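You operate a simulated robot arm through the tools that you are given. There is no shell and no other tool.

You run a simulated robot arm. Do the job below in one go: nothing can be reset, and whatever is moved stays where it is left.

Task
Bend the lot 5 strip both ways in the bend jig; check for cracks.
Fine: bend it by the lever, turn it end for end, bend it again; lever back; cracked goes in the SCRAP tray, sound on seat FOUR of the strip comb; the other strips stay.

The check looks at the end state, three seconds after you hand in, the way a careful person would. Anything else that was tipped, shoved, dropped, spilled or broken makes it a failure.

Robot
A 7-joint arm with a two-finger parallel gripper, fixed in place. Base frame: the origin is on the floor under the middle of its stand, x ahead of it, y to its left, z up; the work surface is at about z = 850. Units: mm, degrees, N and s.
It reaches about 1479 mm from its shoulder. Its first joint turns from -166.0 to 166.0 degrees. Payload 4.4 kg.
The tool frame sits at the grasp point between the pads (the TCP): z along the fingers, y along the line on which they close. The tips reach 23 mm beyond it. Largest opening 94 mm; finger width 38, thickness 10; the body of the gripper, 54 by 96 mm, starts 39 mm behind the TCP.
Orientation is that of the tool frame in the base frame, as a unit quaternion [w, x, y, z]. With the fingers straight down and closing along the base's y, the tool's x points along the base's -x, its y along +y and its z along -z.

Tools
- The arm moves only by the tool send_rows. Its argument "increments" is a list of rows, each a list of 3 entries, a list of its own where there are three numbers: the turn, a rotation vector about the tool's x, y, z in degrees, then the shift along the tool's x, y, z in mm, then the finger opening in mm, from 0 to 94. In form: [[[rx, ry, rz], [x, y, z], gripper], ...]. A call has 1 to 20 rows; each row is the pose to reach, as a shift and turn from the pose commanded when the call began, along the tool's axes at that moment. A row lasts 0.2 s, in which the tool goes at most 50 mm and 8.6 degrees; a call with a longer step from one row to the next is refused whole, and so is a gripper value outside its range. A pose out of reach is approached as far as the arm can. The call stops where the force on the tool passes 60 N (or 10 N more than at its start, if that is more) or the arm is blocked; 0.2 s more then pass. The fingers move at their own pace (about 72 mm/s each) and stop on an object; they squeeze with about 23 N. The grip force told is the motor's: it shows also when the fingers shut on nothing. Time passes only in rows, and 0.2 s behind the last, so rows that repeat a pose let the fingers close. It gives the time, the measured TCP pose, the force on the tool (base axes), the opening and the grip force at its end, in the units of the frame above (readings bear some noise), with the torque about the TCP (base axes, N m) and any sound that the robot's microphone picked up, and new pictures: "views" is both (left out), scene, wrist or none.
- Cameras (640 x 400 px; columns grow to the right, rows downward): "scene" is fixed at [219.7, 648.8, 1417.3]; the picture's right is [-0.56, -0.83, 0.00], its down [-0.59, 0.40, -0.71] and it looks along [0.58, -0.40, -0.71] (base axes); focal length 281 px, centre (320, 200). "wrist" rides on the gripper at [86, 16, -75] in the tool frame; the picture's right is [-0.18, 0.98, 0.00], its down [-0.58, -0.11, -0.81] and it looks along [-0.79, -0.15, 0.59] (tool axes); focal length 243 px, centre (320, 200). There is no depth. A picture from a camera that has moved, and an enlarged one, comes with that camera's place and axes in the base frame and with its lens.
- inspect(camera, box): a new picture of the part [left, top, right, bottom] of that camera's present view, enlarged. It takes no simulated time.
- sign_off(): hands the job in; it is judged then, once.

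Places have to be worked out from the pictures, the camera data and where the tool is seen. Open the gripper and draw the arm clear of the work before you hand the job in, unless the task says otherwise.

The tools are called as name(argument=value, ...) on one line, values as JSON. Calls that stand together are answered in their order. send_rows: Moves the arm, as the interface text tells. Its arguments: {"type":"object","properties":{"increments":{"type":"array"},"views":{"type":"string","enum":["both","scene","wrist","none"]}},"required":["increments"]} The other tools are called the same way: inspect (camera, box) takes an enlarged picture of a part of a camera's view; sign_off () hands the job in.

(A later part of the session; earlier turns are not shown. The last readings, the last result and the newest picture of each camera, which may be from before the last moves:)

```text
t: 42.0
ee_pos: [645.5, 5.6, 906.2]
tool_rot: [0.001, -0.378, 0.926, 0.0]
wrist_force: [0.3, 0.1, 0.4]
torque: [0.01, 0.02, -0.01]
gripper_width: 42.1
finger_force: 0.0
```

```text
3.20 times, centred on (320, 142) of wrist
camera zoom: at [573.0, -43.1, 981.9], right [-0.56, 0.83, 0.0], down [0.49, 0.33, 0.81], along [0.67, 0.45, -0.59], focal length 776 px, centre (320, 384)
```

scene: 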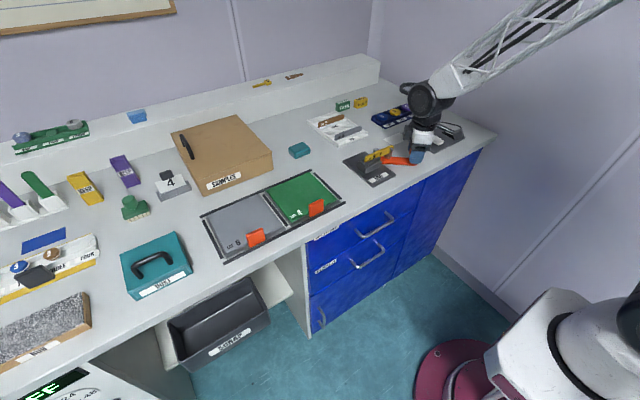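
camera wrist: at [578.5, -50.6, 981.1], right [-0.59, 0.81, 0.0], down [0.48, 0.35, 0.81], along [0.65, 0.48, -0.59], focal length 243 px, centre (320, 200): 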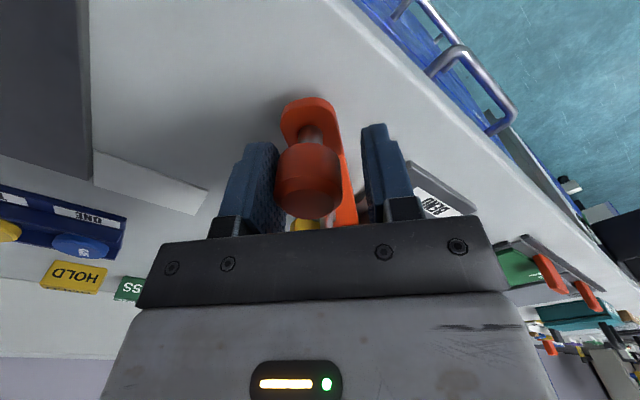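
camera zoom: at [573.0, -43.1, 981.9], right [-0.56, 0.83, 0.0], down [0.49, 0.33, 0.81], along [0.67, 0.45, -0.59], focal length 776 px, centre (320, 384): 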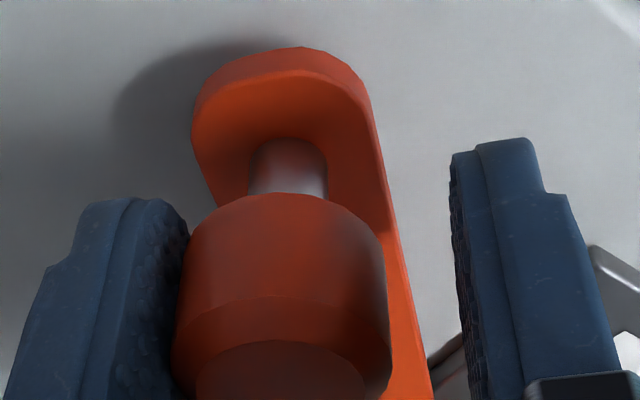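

The lever looks back within about a degree of its original position. One more small push will tell whether it's against its rest.

send_rows(increments=[[[0, 0, 0.7], [0, 1.5, 0], 42], [[0, 0, 1.4], [0, 3, 0], 42], [[0, 0, 1.4], [0, 3, 0], 42]], views="none")

inspect(camera="wrist", box=[220, 80, 420, 205])

inspect(camera="scene", box=[350, 130, 450, 195])

```text
t: 42.8
ee_pos: [642.7, 7.6, 906.3]
tool_rot: [-0.001, -0.366, 0.93, 0.0]
wrist_force: [12.3, -4.1, -2.6]
torque: [0.02, -0.04, 0.17]
gripper_width: 47.4
finger_force: 5.5
```

```text
3.20 times, centred on (320, 142) of wrist
camera zoom: at [569.9, -39.3, 982.0], right [-0.54, 0.84, 0.0], down [0.5, 0.32, 0.81], along [0.68, 0.43, -0.59], focal length 776 px, centre (320, 384)
```

zoom: 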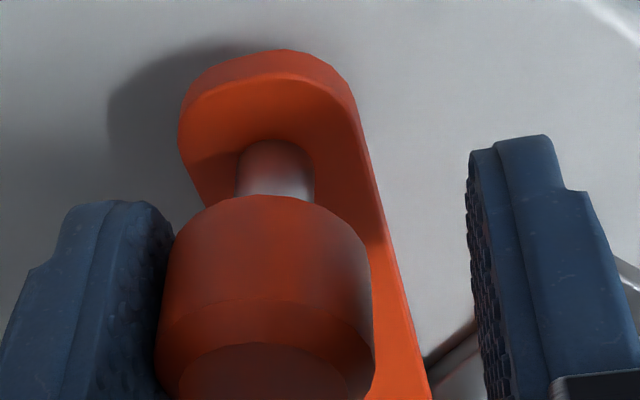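

```text
6.15 times, centred on (400, 162) of scene
camera zoom: at [219.7, 648.8, 1417.3], right [-0.56, -0.83, 0.0], down [-0.59, 0.4, -0.71], along [0.58, -0.4, -0.71], focal length 1731 px, centre (-172, 431)
```

zoom: 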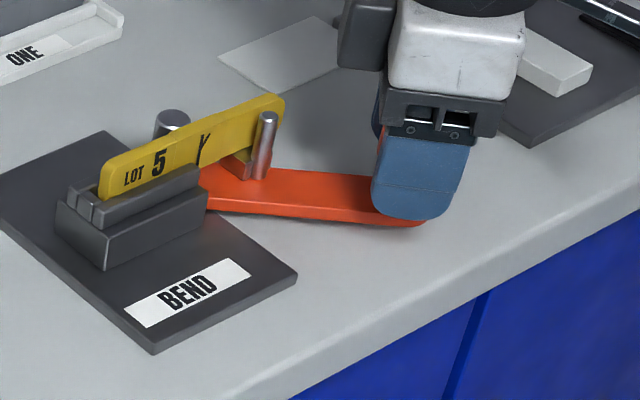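

That 12 N is the lever's rest stop, so the lever is fully back. I'll unload, open and rise clear.

send_rows(increments=[[[0, 0, 0], [0, -4, 0], 46], [[0, 0, 0], [0, -4, 0], 60], [[0, 0, 0], [0, -4, -5], 64], [[0, 0, 0], [0, -4, -45], 64], [[0, 0, 0], [0, -4, -90], 64], [[0, 0, 0], [0, -4, -104], 64]], views="both")

inspect(camera="wrist", box=[280, 60, 420, 210])

inspect(camera="scene", box=[345, 135, 425, 190])

```text
t: 44.2
ee_pos: [644.8, 3.9, 1010.2]
tool_rot: [0.0, -0.366, 0.931, -0.001]
wrist_force: [-0.5, -0.1, 0.0]
torque: [0.03, 0.01, -0.02]
gripper_width: 64.1
finger_force: 0.1
camera wrist: at [571.9, -42.5, 1085.1], right [-0.54, 0.84, 0.0], down [0.5, 0.32, 0.81], along [0.68, 0.43, -0.59], focal length 243 px, centre (320, 200)
```

scene: 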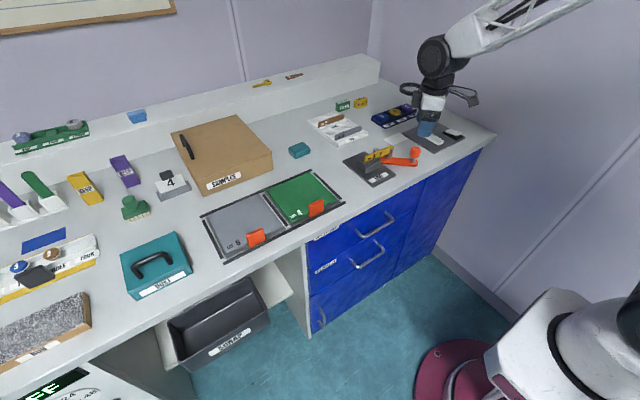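
wrist: 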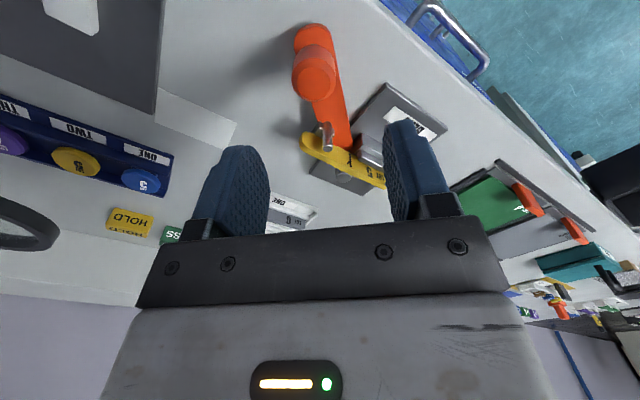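

```text
2.67 times, centred on (350, 135) of wrist
camera zoom: at [571.9, -42.5, 1085.1], right [-0.54, 0.84, 0.0], down [0.5, 0.32, 0.81], along [0.68, 0.43, -0.59], focal length 647 px, centre (240, 373)
```

zoom: 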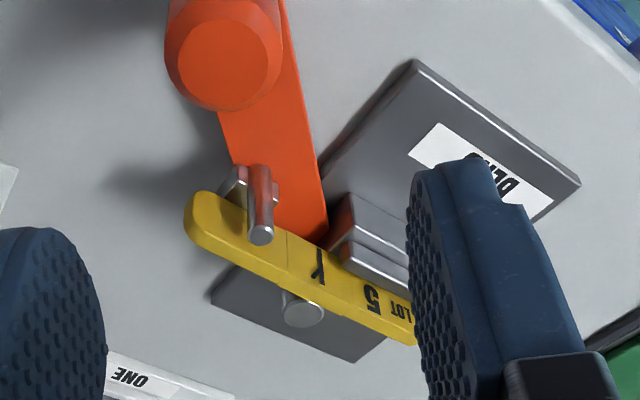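

```text
7.27 times, centred on (385, 162) of scene
camera zoom: at [219.7, 648.8, 1417.3], right [-0.56, -0.83, 0.0], down [-0.59, 0.4, -0.71], along [0.58, -0.4, -0.71], focal length 2046 px, centre (-153, 473)
```

zoom: 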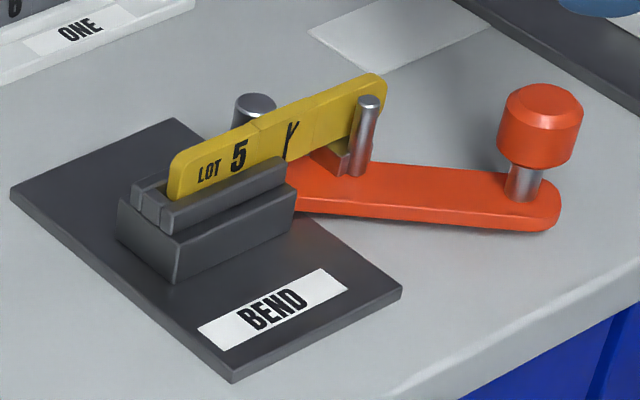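

Lever is at rest and lot 5 shows a Y-shaped crack on its neck. The job still calls for the second bend, so I'll return above the strip's labelled end with the tool turned back (+133°), and use its own comb seat to re-grip it at the other end.

send_rows(increments=[[[0, 0, 7.8], [-8, 2.5, 0], 60], [[0, 0, 15.6], [-16, 5, 0], 56], [[0, 0, 23.5], [-24, 7.5, 0], 52], [[0, 0, 31.3], [-32, 10, 0], 48], [[0, 0, 39.1], [-40, 12.5, 0], 44], [[0, 0, 46.9], [-48, 15, 0], 40], [[0, 0, 54.7], [-56, 17.5, 0], 36], [[0, 0, 62.5], [-63, 20, 0], 32], [[0, 0, 70.4], [-71, 22.5, 0], 30], [[0, 0, 78.2], [-79, 25, 0], 30], [[0, 0, 86], [-87, 27.5, 0], 30], [[0, 0, 93.8], [-95, 30, 0], 30], [[0, 0, 101.6], [-103, 32.5, 0], 30], [[0, 0, 109.4], [-111, 35, 0], 30], [[0, 0, 117.3], [-119, 37.5, 0], 30], [[0, 0, 125.1], [-127, 40, 0], 30], [[0, 0, 132.9], [-134.9, 42.5, 0], 30], [[0, 0, 132.9], [-134.9, 42.5, 0], 30], [[0, 0, 132.9], [-134.9, 42.5, 0], 30]], views="both")

inspect(camera="wrist", box=[240, 0, 400, 150])

```text
t: 48.2
ee_pos: [714.3, 128.5, 1010.4]
tool_rot: [0.0, 0.707, 0.707, 0.001]
wrist_force: [0.2, 0.5, -0.2]
torque: [-0.02, 0.01, 0.03]
gripper_width: 30.2
finger_force: 0.0
camera wrist: at [732.5, 215.0, 1085.5], right [0.98, -0.18, 0.0], down [-0.11, -0.58, 0.81], along [-0.15, -0.79, -0.59], focal length 243 px, centre (320, 200)
```

scene: 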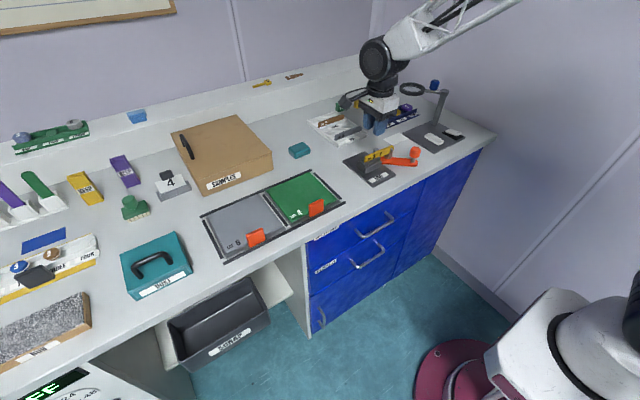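
wrist: 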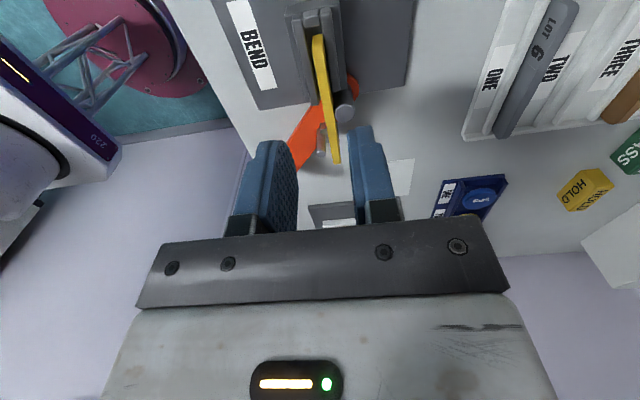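

```text
2.67 times, centred on (320, 75) of wrist
camera zoom: at [732.5, 215.0, 1085.5], right [0.98, -0.18, 0.0], down [-0.11, -0.58, 0.81], along [-0.15, -0.79, -0.59], focal length 647 px, centre (320, 533)
```

zoom: 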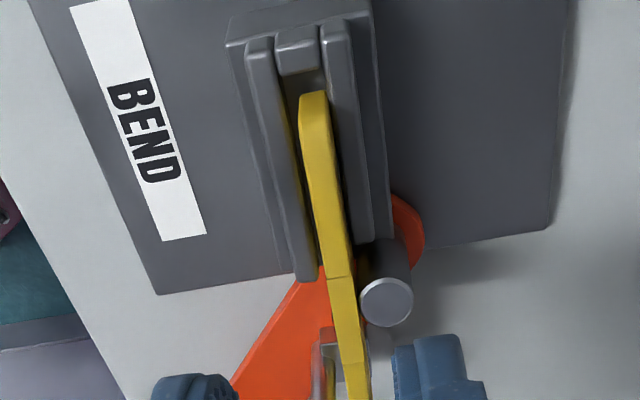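

The strip slid about 4 mm away from the stop during the bend and now runs along x≈718 with its labelled section at y≈104–148. I'll lower over that section and grip it.

send_rows(increments=[[[0, 0, 0], [-1.5, 4, 30], 30], [[0, 0, 0], [-1.5, 4, 60], 30], [[0, 0, 0], [-1.5, 4, 80], 30], [[0, 0, 0], [-1.5, 4, 90], 30], [[0, 0, 0], [-1.5, 4, 94], 30], [[0, 0, 0], [-1.5, 4, 94], 30]], views="wrist")

inspect(camera="wrist", box=[240, 60, 400, 160])

inspect(camera="scene", box=[345, 135, 425, 190])

```text
t: 49.6
ee_pos: [719.3, 126.1, 916.1]
tool_rot: [0.0, 0.707, 0.707, 0.0]
wrist_force: [-0.5, 0.2, 0.2]
torque: [0.04, -0.01, -0.01]
gripper_width: 30.0
finger_force: 0.1
camera wrist: at [736.0, 212.6, 991.3], right [0.98, -0.18, 0.0], down [-0.11, -0.58, 0.81], along [-0.15, -0.79, -0.59], focal length 243 px, centre (320, 200)
```

wrist: 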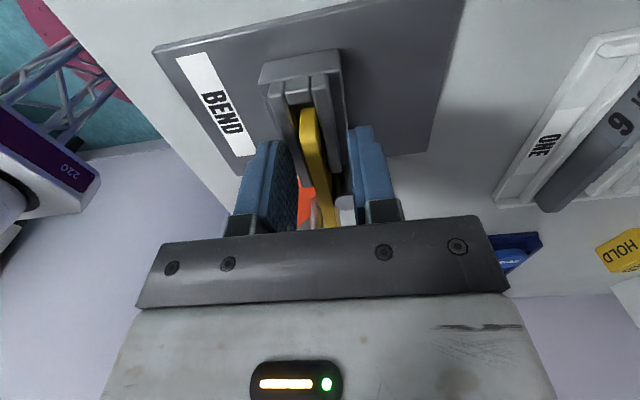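

```text
4.00 times, centred on (320, 110) of wrist
camera zoom: at [736.0, 212.6, 991.3], right [0.98, -0.18, 0.0], down [-0.11, -0.58, 0.81], along [-0.15, -0.79, -0.59], focal length 970 px, centre (320, 560)
```

zoom: 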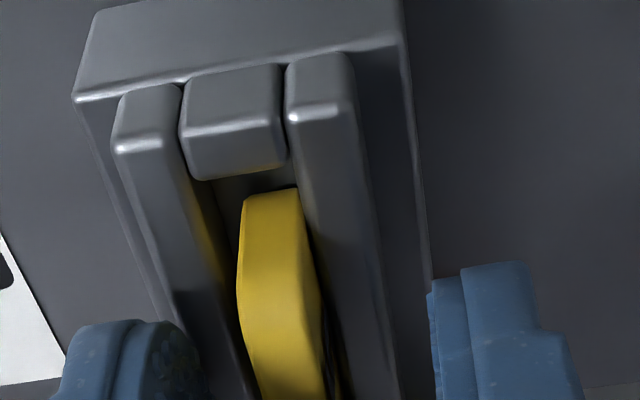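

```text
7.27 times, centred on (385, 162) of scene
camera zoom: at [219.7, 648.8, 1417.3], right [-0.56, -0.83, 0.0], down [-0.59, 0.4, -0.71], along [0.58, -0.4, -0.71], focal length 2046 px, centre (-153, 473)
```

zoom: 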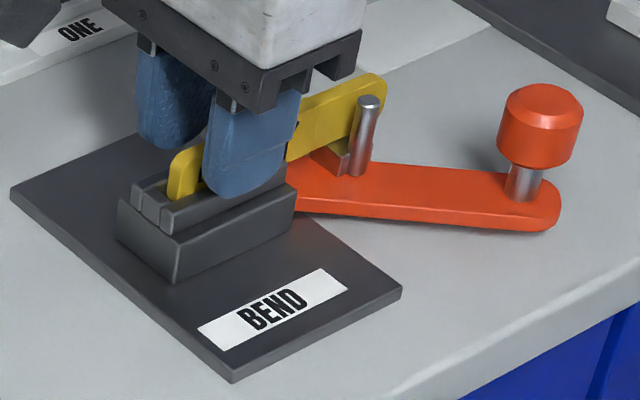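

Fingers are straddling the labelled section with no contact. Closing and lifting.

send_rows(increments=[[[0, 0, 0], [0, 0, 0], 16], [[0, 0, 0], [0, 0, 0], 8], [[0, 0, 0], [0, 0, 0], 0], [[0, 0, 0], [0, 0, 0], 0], [[0, 0, 0], [0, 0, 0], 0], [[0, 0, 0], [0, 0, -5], 0], [[0, 0, 0], [0, 0, -15], 0], [[0, 0, 0], [0, 0, -30], 0], [[0, 0, 0], [0, 0, -60], 0], [[0, 0, 0], [0, 0, -66], 0]], views="both")

inspect(camera="scene", box=[335, 100, 435, 165])

inspect(camera="wrist", box=[240, 60, 400, 160])

```text
t: 51.8
ee_pos: [720.8, 126.3, 982.1]
tool_rot: [0.001, 0.706, 0.708, 0.0]
wrist_force: [0.1, 0.8, -0.9]
torque: [-0.01, 0.0, 0.0]
gripper_width: 6.9
finger_force: 23.0
camera wrist: at [737.8, 212.2, 1057.7], right [0.98, -0.18, 0.0], down [-0.11, -0.58, 0.81], along [-0.15, -0.79, -0.59], focal length 243 px, centre (320, 200)
```

scene: 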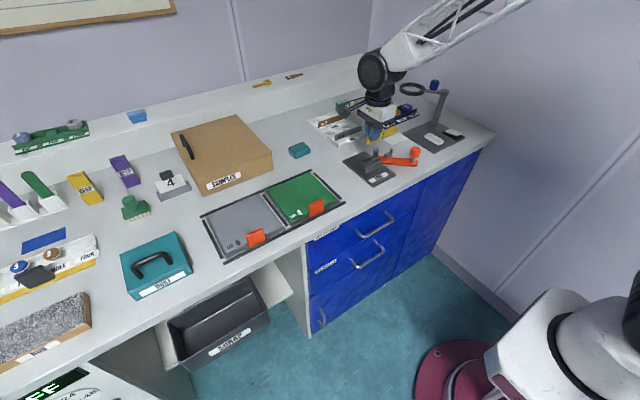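
wrist: 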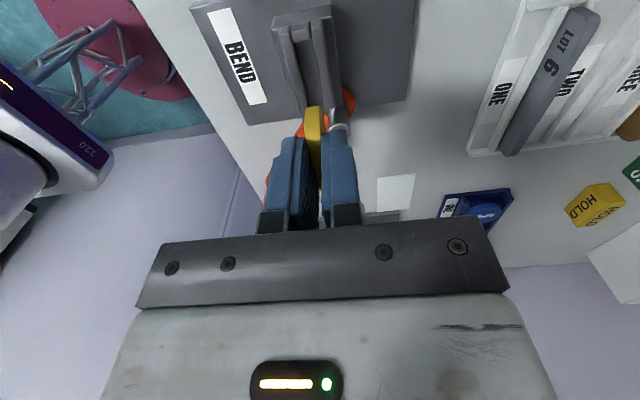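

```text
6.15 times, centred on (385, 132) of scene
camera zoom: at [219.7, 648.8, 1417.3], right [-0.56, -0.83, 0.0], down [-0.59, 0.4, -0.71], along [0.58, -0.4, -0.71], focal length 1731 px, centre (-80, 615)
```

zoom: 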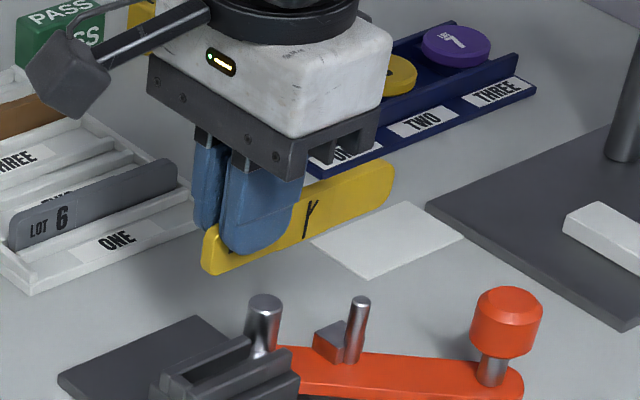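

```text
4.00 times, centred on (320, 110) of wrist
camera zoom: at [737.8, 212.2, 1057.7], right [0.98, -0.18, 0.0], down [-0.11, -0.58, 0.81], along [-0.15, -0.79, -0.59], focal length 970 px, centre (320, 560)
```

zoom: 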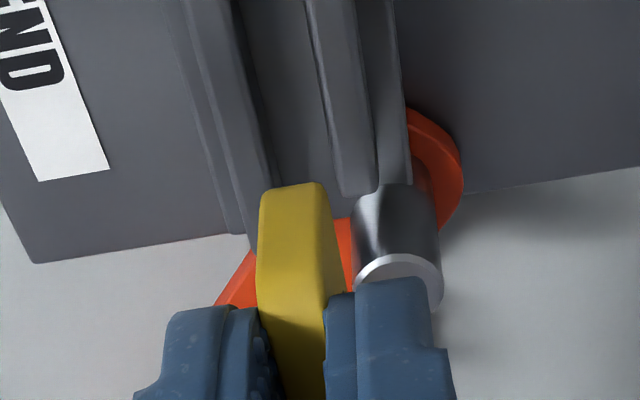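

The strip is held straight, with the Y crack plainly visible on the neck. I'll carry it back above its own seat TWO at about (946, 107.5).

send_rows(increments=[[[0, 0, 0], [-3, 38, 0], 0], [[0, 0, 0], [-6, 76, 0], 0], [[0, 0, 0], [-9, 114, 0], 0], [[0, 0, 0], [-12, 152, 0], 0], [[0, 0, 0], [-15, 190, 0], 0], [[0, 0, 0], [-18.8, 226.2, 0], 0], [[0, 0, 0], [-18.8, 226.2, 0], 0], [[0, 0, 0], [-18.8, 226.2, 0], 0]], views="wrist")

inspect(camera="wrist", box=[220, 0, 420, 150])

inspect(camera="scene", box=[290, 70, 400, 145])

```text
t: 53.6
ee_pos: [944.9, 108.5, 981.6]
tool_rot: [0.0, 0.707, 0.708, 0.0]
wrist_force: [0.0, -0.6, -0.2]
torque: [0.04, 0.02, 0.0]
gripper_width: 6.7
finger_force: 23.0
camera wrist: at [962.6, 195.1, 1056.7], right [0.98, -0.18, 0.0], down [-0.11, -0.58, 0.81], along [-0.15, -0.79, -0.59], focal length 243 px, centre (320, 200)
```

wrist: 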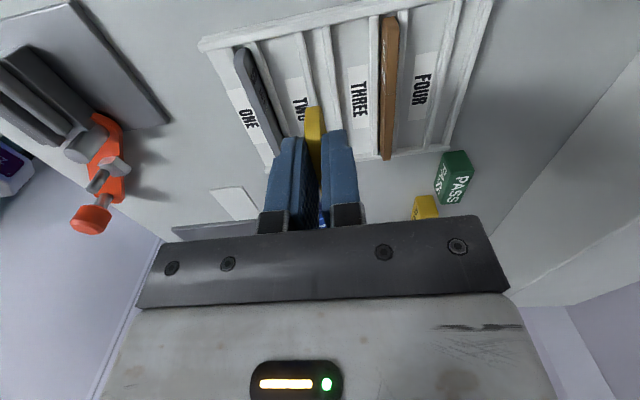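

```text
2.67 times, centred on (320, 75) of wrist
camera zoom: at [962.6, 195.1, 1056.7], right [0.98, -0.18, 0.0], down [-0.11, -0.58, 0.81], along [-0.15, -0.79, -0.59], focal length 647 px, centre (320, 533)
```

zoom: 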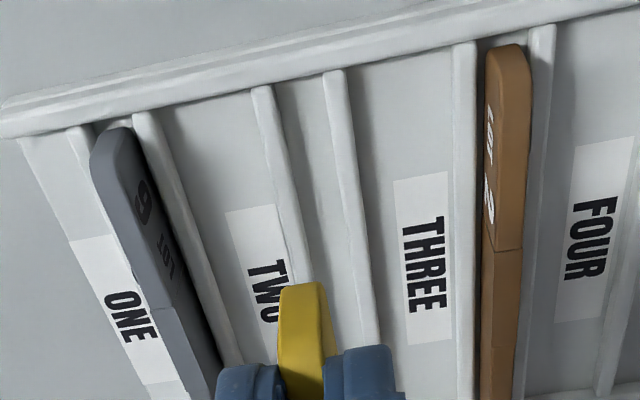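

```text
5.33 times, centred on (345, 108) of scene
camera zoom: at [219.7, 648.8, 1417.3], right [-0.56, -0.83, 0.0], down [-0.59, 0.4, -0.71], along [0.58, -0.4, -0.71], focal length 1500 px, centre (187, 693)
```

zoom: 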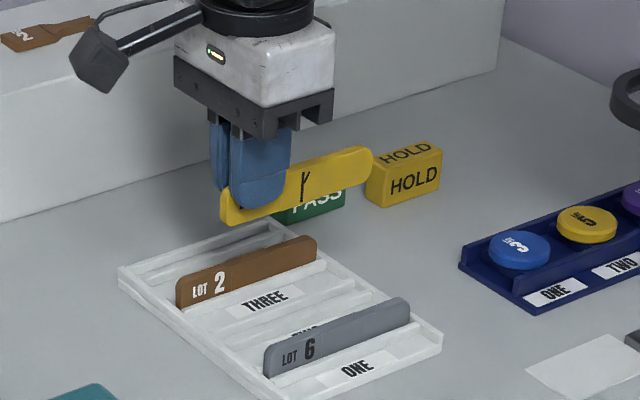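

Seat TWO's slot is centred under the strip. I'll shift 3.5 mm toward −y for end clearance and lower to just above the seat floor.

send_rows(increments=[[[0, 0, 0], [-3.5, 0.2, 30], 0], [[0, 0, 0], [-3.5, 0.2, 60], 0], [[0, 0, 0], [-3.5, 0.2, 75], 0], [[0, 0, 0], [-3.5, 0.2, 82], 0], [[0, 0, 0], [-3.5, 0.2, 85], 0], [[0, 0, 0], [-3.5, 0.2, 85], 0]], views="wrist")

inspect(camera="wrist", box=[240, 60, 400, 160])

inspect(camera="scene", box=[304, 100, 374, 145])

```text
t: 55.0
ee_pos: [943.6, 104.7, 898.4]
tool_rot: [0.001, 0.707, 0.707, 0.0]
wrist_force: [-0.2, 5.6, 5.3]
torque: [-0.31, 0.0, 0.01]
gripper_width: 7.1
finger_force: 22.6
camera wrist: at [962.6, 191.4, 973.2], right [0.98, -0.18, 0.0], down [-0.11, -0.58, 0.81], along [-0.15, -0.79, -0.59], focal length 243 px, centre (320, 200)
```

wrist: 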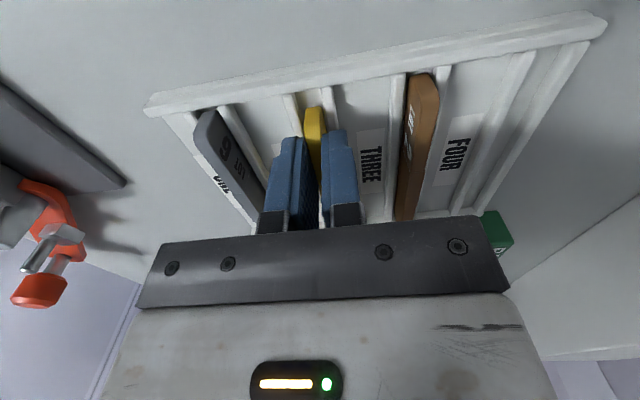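

```text
4.00 times, centred on (320, 110) of wrist
camera zoom: at [962.6, 191.4, 973.2], right [0.98, -0.18, 0.0], down [-0.11, -0.58, 0.81], along [-0.15, -0.79, -0.59], focal length 970 px, centre (320, 560)
```

zoom: 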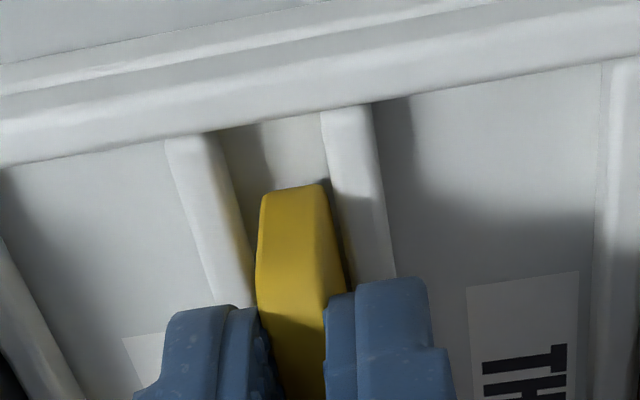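

```text
8.89 times, centred on (339, 122) of scene
camera zoom: at [219.7, 648.8, 1417.3], right [-0.56, -0.83, 0.0], down [-0.59, 0.4, -0.71], along [0.58, -0.4, -0.71], focal length 2501 px, centre (151, 889)
```

zoom: 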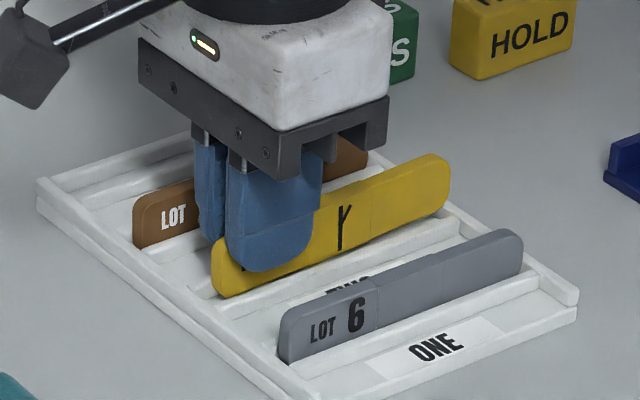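

A small contact force (about 5 N, acting near the −y end) says the strip's far end is touching the comb's −y rail. I'll lift 4 mm, shift +4.5 mm in y and lower again.

send_rows(increments=[[[0, 0, 0], [0, 0, -4], 0], [[0, 0, 0], [2.5, 0.8, -4], 0], [[0, 0, 0], [4.5, 0.8, -4], 0], [[0, 0, 0], [4.5, 0.8, 0], 0], [[0, 0, 0], [4.5, 0.8, 2], 0], [[0, 0, 0], [4.5, 0.8, 2], 0]], views="wrist")

inspect(camera="wrist", box=[240, 60, 400, 160])

inspect(camera="scene", box=[304, 100, 374, 145])

```text
t: 56.4
ee_pos: [946.0, 108.8, 895.7]
tool_rot: [0.001, 0.706, 0.708, 0.0]
wrist_force: [-4.1, -1.1, 3.9]
torque: [-0.07, 0.1, -0.13]
gripper_width: 6.8
finger_force: 22.8
camera wrist: at [963.6, 195.6, 970.5], right [0.98, -0.18, 0.0], down [-0.11, -0.58, 0.81], along [-0.15, -0.79, -0.59], focal length 243 px, centre (320, 200)
```

wrist: 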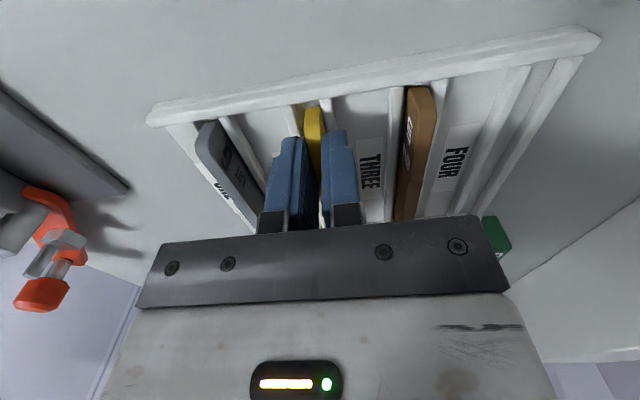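

```text
4.00 times, centred on (320, 110) of wrist
camera zoom: at [963.6, 195.6, 970.5], right [0.98, -0.18, 0.0], down [-0.11, -0.58, 0.81], along [-0.15, -0.79, -0.59], focal length 970 px, centre (320, 560)
```

zoom: 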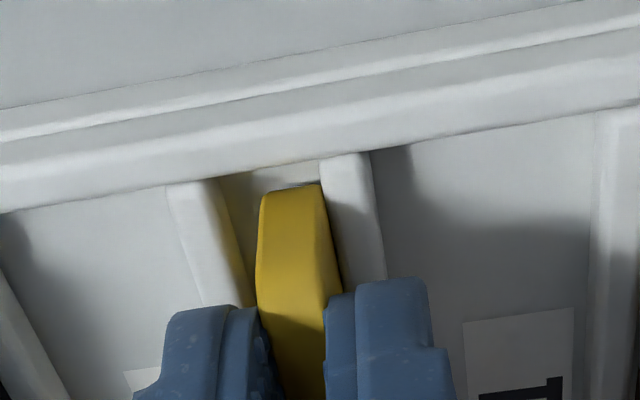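

```text
8.89 times, centred on (339, 122) of scene
camera zoom: at [219.7, 648.8, 1417.3], right [-0.56, -0.83, 0.0], down [-0.59, 0.4, -0.71], along [0.58, -0.4, -0.71], focal length 2501 px, centre (151, 889)
```

zoom: 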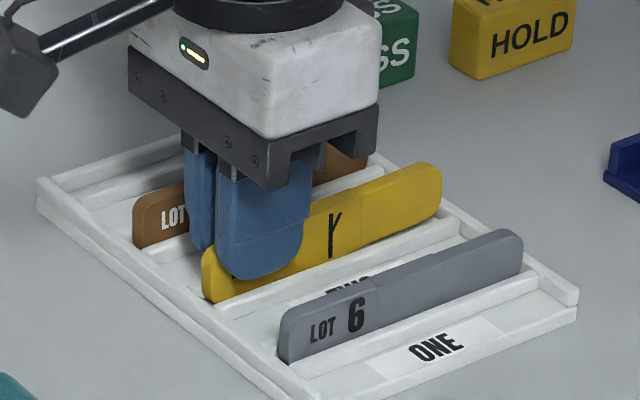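

The strip seems to rub the +x ridge slightly (Fx −4 N). I'll shift 1.2 mm toward −x and lower 2 mm more.

send_rows(increments=[[[0, 0, 0], [0, -1.2, 0], 0], [[0, 0, 0], [0, -1.2, 0], 0]], views="none")

send_rows(increments=[[[0, 0, 0], [0, 0, 1], 0], [[0, 0, 0], [0, 0, 2], 0], [[0, 0, 0], [0, 0, 2], 0]], views="none")

```text
t: 57.0
ee_pos: [945.3, 109.6, 896.4]
tool_rot: [-0.001, 0.706, 0.708, 0.0]
wrist_force: [-1.3, -0.6, -0.6]
torque: [0.02, -0.04, -0.04]
gripper_width: 6.5
finger_force: 23.0
```

```text
t: 57.8
ee_pos: [945.6, 109.0, 894.0]
tool_rot: [0.0, 0.706, 0.708, 0.001]
wrist_force: [0.3, -0.2, 8.9]
torque: [0.21, -0.03, 0.03]
gripper_width: 6.7
finger_force: 22.4
```

inspect(camera="wrist", box=[270, 80, 370, 142])

inspect(camera="scene", box=[310, 112, 360, 144])

```text
6.40 times, centred on (320, 111) of wrist
camera zoom: at [962.4, 195.5, 969.6], right [0.98, -0.18, 0.0], down [-0.11, -0.58, 0.81], along [-0.15, -0.79, -0.59], focal length 1553 px, centre (320, 770)
```

zoom: 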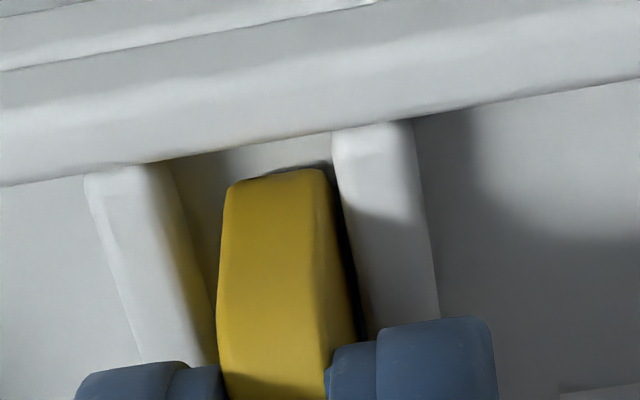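

```text
12.50 times, centred on (335, 128) of scene
camera zoom: at [219.7, 648.8, 1417.3], right [-0.56, -0.83, 0.0], down [-0.59, 0.4, -0.71], along [0.58, -0.4, -0.71], focal length 3517 px, centre (132, 1100)
```

zoom: 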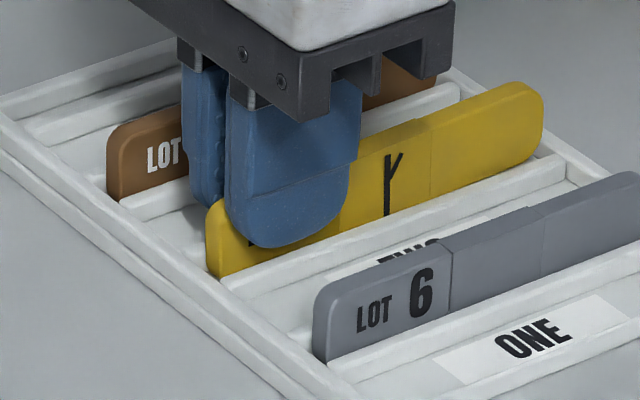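

The +y end is at the seat floor with a small clearance to the rail. I'll ease down another 1 mm and see if the load is just seating.

send_rows(increments=[[[0, 0, 0], [0, 0, 0.8], 0], [[0, 0, 0], [0, 0, 0.8], 0]], views="none")

```text
t: 58.4
ee_pos: [946.6, 107.7, 894.1]
tool_rot: [0.001, 0.707, 0.708, 0.0]
wrist_force: [-0.2, 0.4, 16.2]
torque: [0.38, 0.04, -0.01]
gripper_width: 6.9
finger_force: 22.7
```

Only the labelled end is bearing (contact offset +23 mm), so the strip is just pitched a little in the grip. I'll unload and open gently so it settles flat.

send_rows(increments=[[[0, 0, 0], [0, 0, -1], 0], [[0, 0, 0], [0, 0, -1], 8], [[0, 0, 0], [0, 0, -1], 12], [[0, 0, 0], [0, 0, -1], 18], [[0, 0, 0], [0, 0, -1], 26], [[0, 0, 0], [0, 0, -1], 30]], views="wrist")

inspect(camera="scene", box=[304, 100, 374, 145])

inspect(camera="wrist", box=[240, 60, 400, 160])

```text
t: 59.8
ee_pos: [944.8, 109.1, 894.0]
tool_rot: [0.001, 0.706, 0.708, 0.0]
wrist_force: [1.4, 0.0, -1.2]
torque: [-0.03, -0.01, -0.01]
gripper_width: 29.8
finger_force: 0.0
camera wrist: at [961.9, 195.8, 969.2], right [0.98, -0.18, 0.0], down [-0.11, -0.58, 0.81], along [-0.15, -0.79, -0.59], focal length 243 px, centre (320, 200)
```

wrist: 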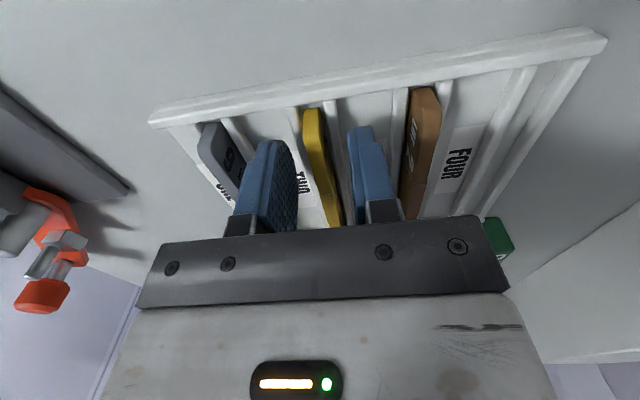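

```text
8.89 times, centred on (339, 122) of scene
camera zoom: at [219.7, 648.8, 1417.3], right [-0.56, -0.83, 0.0], down [-0.59, 0.4, -0.71], along [0.58, -0.4, -0.71], focal length 2501 px, centre (151, 889)
```

zoom: 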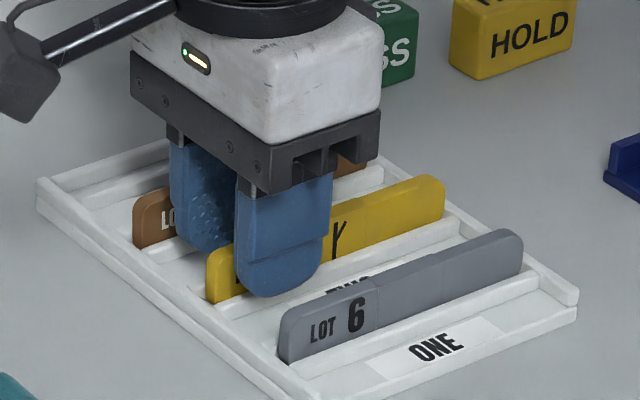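

```text
4.00 times, centred on (320, 110) of wrist
camera zoom: at [961.9, 195.8, 969.2], right [0.98, -0.18, 0.0], down [-0.11, -0.58, 0.81], along [-0.15, -0.79, -0.59], focal length 970 px, centre (320, 560)
```

zoom: 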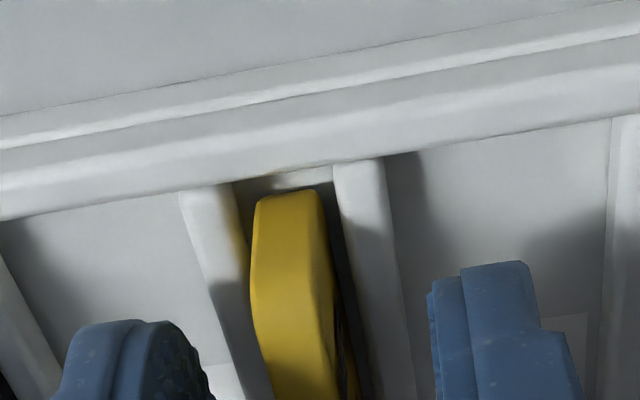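

The strip settled flat in seat TWO. I'll rise, shift 75 mm toward −y to the unlabelled end, and look.

send_rows(increments=[[[0, 0, 0], [0, 0, -10], 30], [[0, 0, 0], [0, 0, -40], 34], [[0, 0, 0], [-15, 0, -60], 36], [[0, 0, 0], [-50, 0, -60], 36], [[0, 0, 0], [-75, 0.4, -60], 36], [[0, 0, 0], [-75, 0.4, -60], 36], [[0, 0, 0], [-75, 0.4, -60], 36]], views="both")

inspect(camera="wrist", box=[220, 0, 420, 150])

inspect(camera="scene", box=[304, 90, 384, 145])

```text
t: 61.4
ee_pos: [946.3, 33.9, 953.4]
tool_rot: [0.0, 0.707, 0.708, 0.0]
wrist_force: [-0.2, -0.5, -0.4]
torque: [0.02, 0.02, 0.01]
gripper_width: 36.2
finger_force: 0.1
camera wrist: at [963.8, 120.2, 1028.7], right [0.98, -0.18, 0.0], down [-0.11, -0.58, 0.81], along [-0.15, -0.79, -0.59], focal length 243 px, centre (320, 200)
```

scene: 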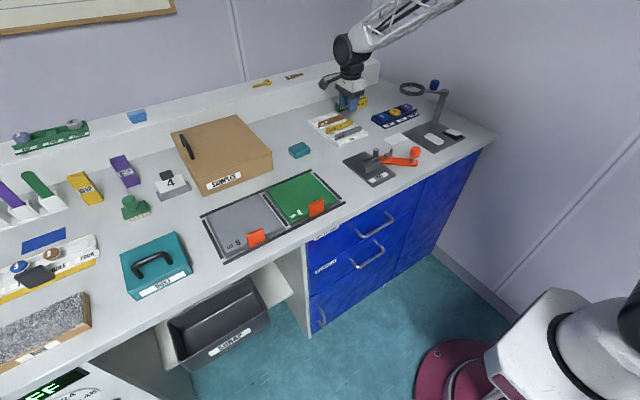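
wrist: 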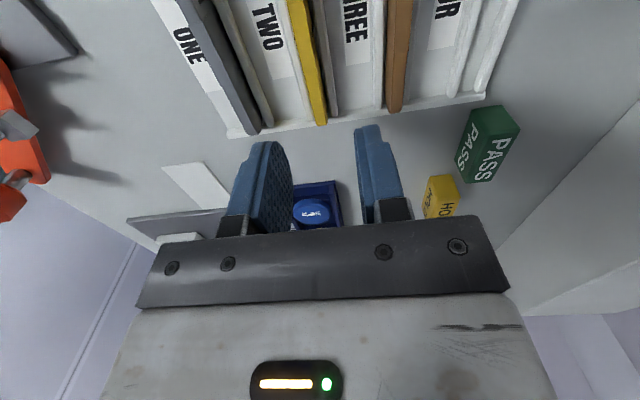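

```text
2.67 times, centred on (320, 75) of wrist
camera zoom: at [963.8, 120.2, 1028.7], right [0.98, -0.18, 0.0], down [-0.11, -0.58, 0.81], along [-0.15, -0.79, -0.59], focal length 647 px, centre (320, 533)
```

zoom: 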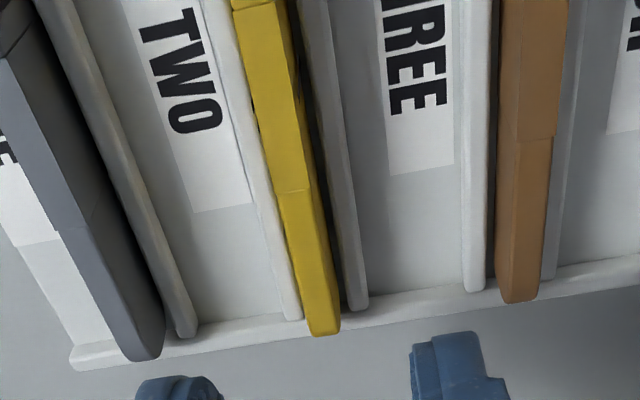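

```text
7.27 times, centred on (344, 118) of scene
camera zoom: at [219.7, 648.8, 1417.3], right [-0.56, -0.83, 0.0], down [-0.59, 0.4, -0.71], along [0.58, -0.4, -0.71], focal length 2046 px, centre (146, 800)
```

zoom: 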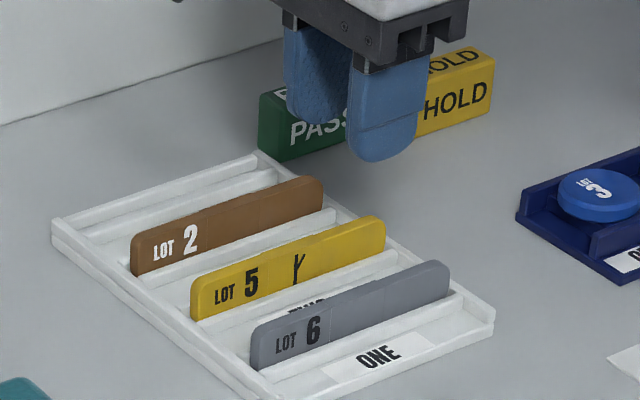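

Lot 5 sits neatly in seat TWO with its unlabelled section at y≈13–52, x≈945.3. I'll lower over it at y≈33 and grip.

send_rows(increments=[[[0, 0, 0], [-0.5, -0.8, 25], 36], [[0, 0, 0], [-0.5, -0.8, 45], 36], [[0, 0, 0], [-0.5, -0.8, 56], 36], [[0, 0, 0], [-0.5, -0.8, 61.5], 36], [[0, 0, 0], [-0.5, -0.8, 61.5], 36]], views="wrist")

inspect(camera="scene", box=[304, 90, 384, 145])

```text
t: 62.6
ee_pos: [946.0, 34.7, 892.6]
tool_rot: [0.0, 0.706, 0.708, 0.0]
wrist_force: [-0.2, 0.5, 0.7]
torque: [0.02, 0.0, -0.01]
gripper_width: 36.1
finger_force: 0.1
camera wrist: at [962.5, 120.1, 967.3], right [0.98, -0.18, 0.0], down [-0.11, -0.58, 0.81], along [-0.15, -0.79, -0.59], focal length 243 px, centre (320, 200)
```

wrist: 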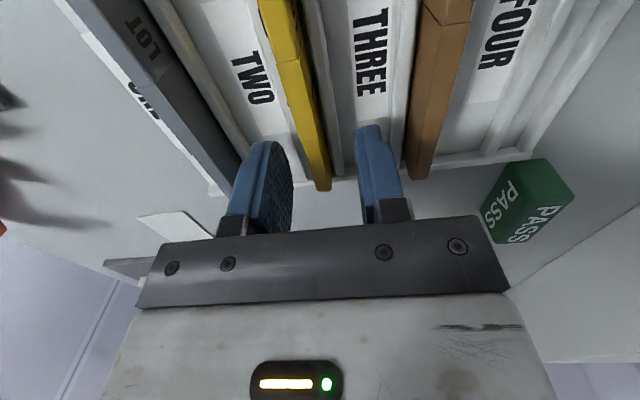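

```text
7.27 times, centred on (344, 118) of scene
camera zoom: at [219.7, 648.8, 1417.3], right [-0.56, -0.83, 0.0], down [-0.59, 0.4, -0.71], along [0.58, -0.4, -0.71], focal length 2046 px, centre (146, 800)
```

zoom: 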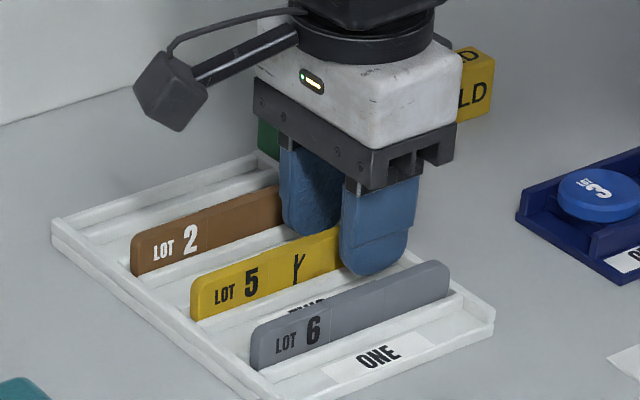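

The fingers are around the unlabelled end without contact. Closing and lifting.

send_rows(increments=[[[0, 0, 0], [0, 0, 0.5], 18], [[0, 0, 0], [0, 0, 0.5], 8], [[0, 0, 0], [0, 0, 0.5], 0], [[0, 0, 0], [0, 0, 0.5], 0], [[0, 0, 0], [0, 0, 0.5], 0], [[0, 0, 0], [0, 0, -8], 0], [[0, 0, 0], [0, 0, -25], 0], [[0, 0, 0], [0, 0, -55], 0], [[0, 0, 0], [0, 0, -90], 0], [[0, 0, 0], [0, 0, -110], 0], [[0, 0, 0], [0, 0, -110], 0]], views="both")

inspect(camera="scene", box=[290, 70, 400, 145])

```text
t: 65.0
ee_pos: [943.4, 34.3, 1002.2]
tool_rot: [0.0, 0.706, 0.708, 0.0]
wrist_force: [-0.7, 0.1, 0.3]
torque: [0.01, 0.02, 0.01]
gripper_width: 6.5
finger_force: 23.0
camera wrist: at [961.0, 121.1, 1077.4], right [0.98, -0.18, 0.0], down [-0.11, -0.58, 0.81], along [-0.15, -0.79, -0.59], focal length 243 px, centre (320, 200)
```

scene: 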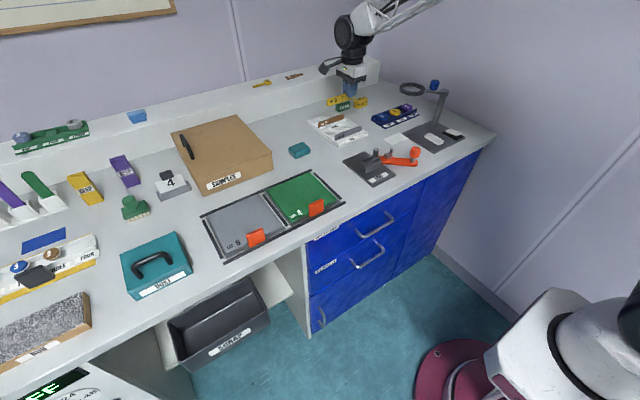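
wrist: 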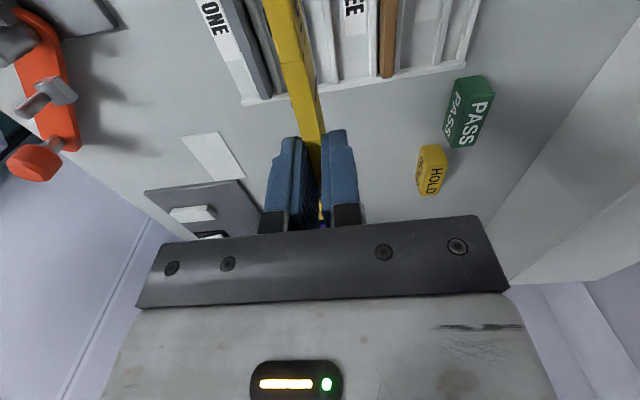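

```text
5.33 times, centred on (345, 108) of scene
camera zoom: at [219.7, 648.8, 1417.3], right [-0.56, -0.83, 0.0], down [-0.59, 0.4, -0.71], along [0.58, -0.4, -0.71], focal length 1500 px, centre (187, 693)
```

zoom: 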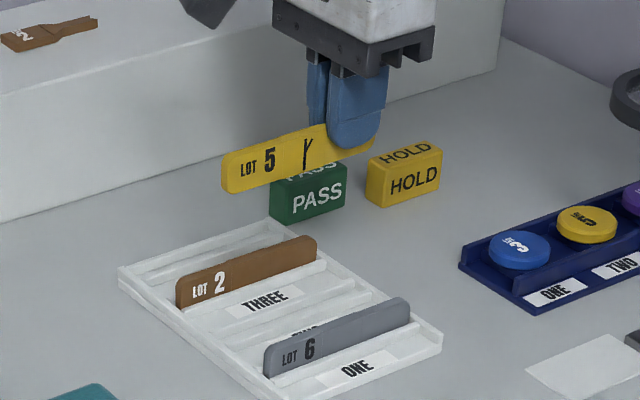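

Held securely at the unlabelled end. I'll turn it end for end through −180° while carrying it toward the jig, in two halves.

send_rows(increments=[[[0, 0, -8.2], [4, -10, 0], 0], [[0, 0, -16.4], [8, -20, 0], 0], [[0, 0, -24.6], [12, -31, 0], 0], [[0, 0, -32.8], [16, -41, 0], 0], [[0, 0, -41], [21, -52, 0], 0], [[0, 0, -49.2], [25, -62, 0], 0], [[0, 0, -57.4], [29, -72, 0], 0], [[0, 0, -65.6], [33, -83, 0], 0], [[0, 0, -73.8], [37, -93, 0], 0], [[0, 0, -82], [41, -103, 0], 0], [[0, 0, -90], [45.8, -113.7, 0], 0], [[0, 0, -90], [45.8, -113.7, 0], 0]], views="scene")

send_rows(increments=[[[0, 0, -8.2], [10, 4, 0], 0], [[0, 0, -16.4], [20, 8, 0], 0], [[0, 0, -24.6], [31, 12, 0], 0], [[0, 0, -32.8], [41, 16, 0], 0], [[0, 0, -41], [52, 21, 0], 0], [[0, 0, -49.2], [62, 25, 0], 0], [[0, 0, -57.4], [72, 29, 0], 0], [[0, 0, -65.6], [83, 33, 0], 0], [[0, 0, -73.8], [93, 37, 0], 0], [[0, 0, -82], [103, 41, 0], 0], [[0, 0, -90], [113.7, 45.9, 0], 0], [[0, 0, -90], [113.7, 45.9, 0], 0], [[0, 0, -90], [113.7, 45.9, 0], 0]], views="both")

inspect(camera="wrist", box=[220, 0, 420, 150])

inspect(camera="scene", box=[325, 100, 435, 185])

```text
t: 67.6
ee_pos: [832.7, 79.6, 1003.7]
tool_rot: [-0.001, -0.002, 1.0, 0.0]
wrist_force: [1.1, -0.6, -0.7]
torque: [0.0, 0.01, -0.03]
gripper_width: 6.8
finger_force: 23.0
```

scene: 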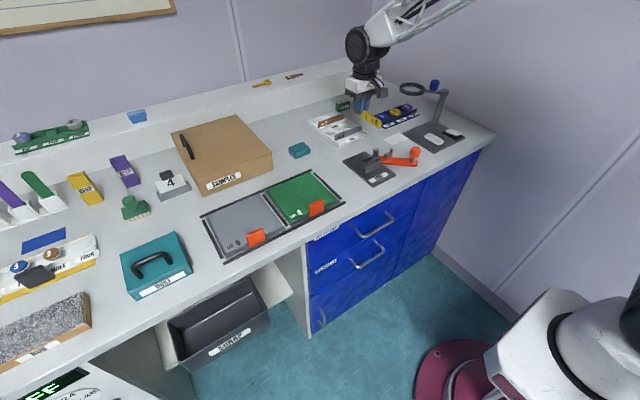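

```text
t: 70.4
ee_pos: [717.4, 125.7, 1003.3]
tool_rot: [-0.001, 0.708, -0.707, 0.0]
wrist_force: [-0.6, 0.4, -0.8]
torque: [0.0, -0.03, -0.01]
gripper_width: 6.6
finger_force: 22.8
camera wrist: at [702.3, 38.0, 1077.8], right [-0.98, 0.18, 0.0], down [0.11, 0.58, 0.81], along [0.15, 0.79, -0.59], focal length 243 px, centre (320, 200)
```

scene: 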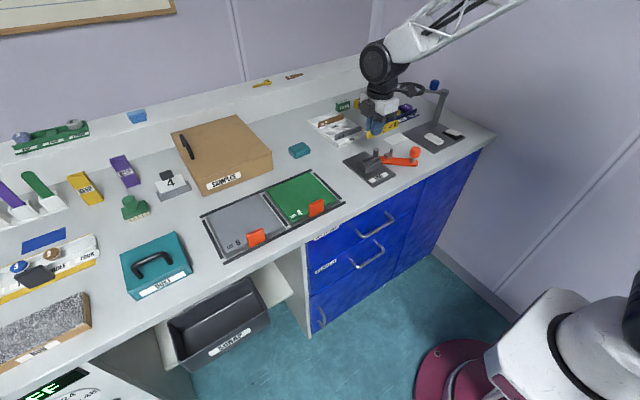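
wrist: 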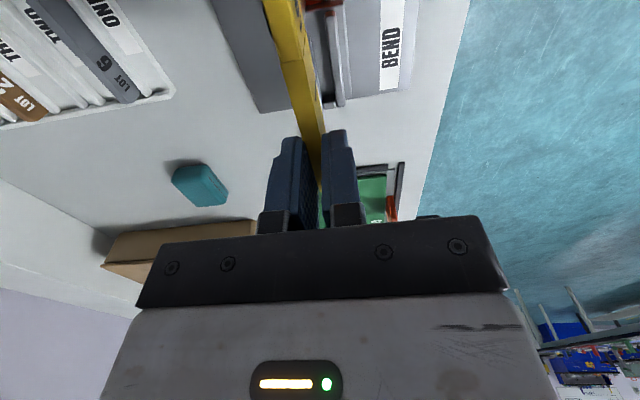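

```text
2.67 times, centred on (320, 75) of wrist
camera zoom: at [702.3, 38.0, 1077.8], right [-0.98, 0.18, 0.0], down [0.11, 0.58, 0.81], along [0.15, 0.79, -0.59], focal length 647 px, centre (320, 533)
```

zoom: 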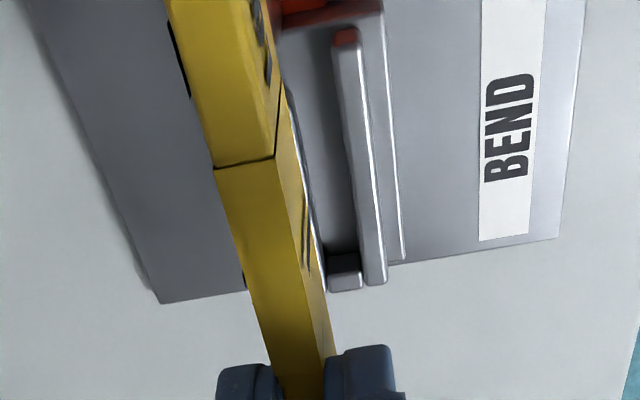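

```text
4.71 times, centred on (380, 142) of scene
camera zoom: at [219.7, 648.8, 1417.3], right [-0.56, -0.83, 0.0], down [-0.59, 0.4, -0.71], along [0.58, -0.4, -0.71], focal length 1324 px, centre (38, 471)
```

zoom: 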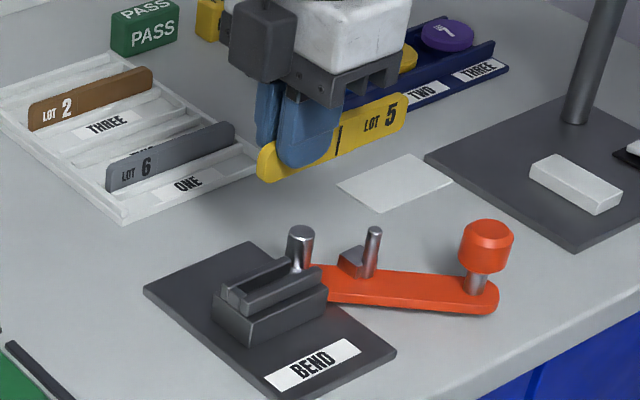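

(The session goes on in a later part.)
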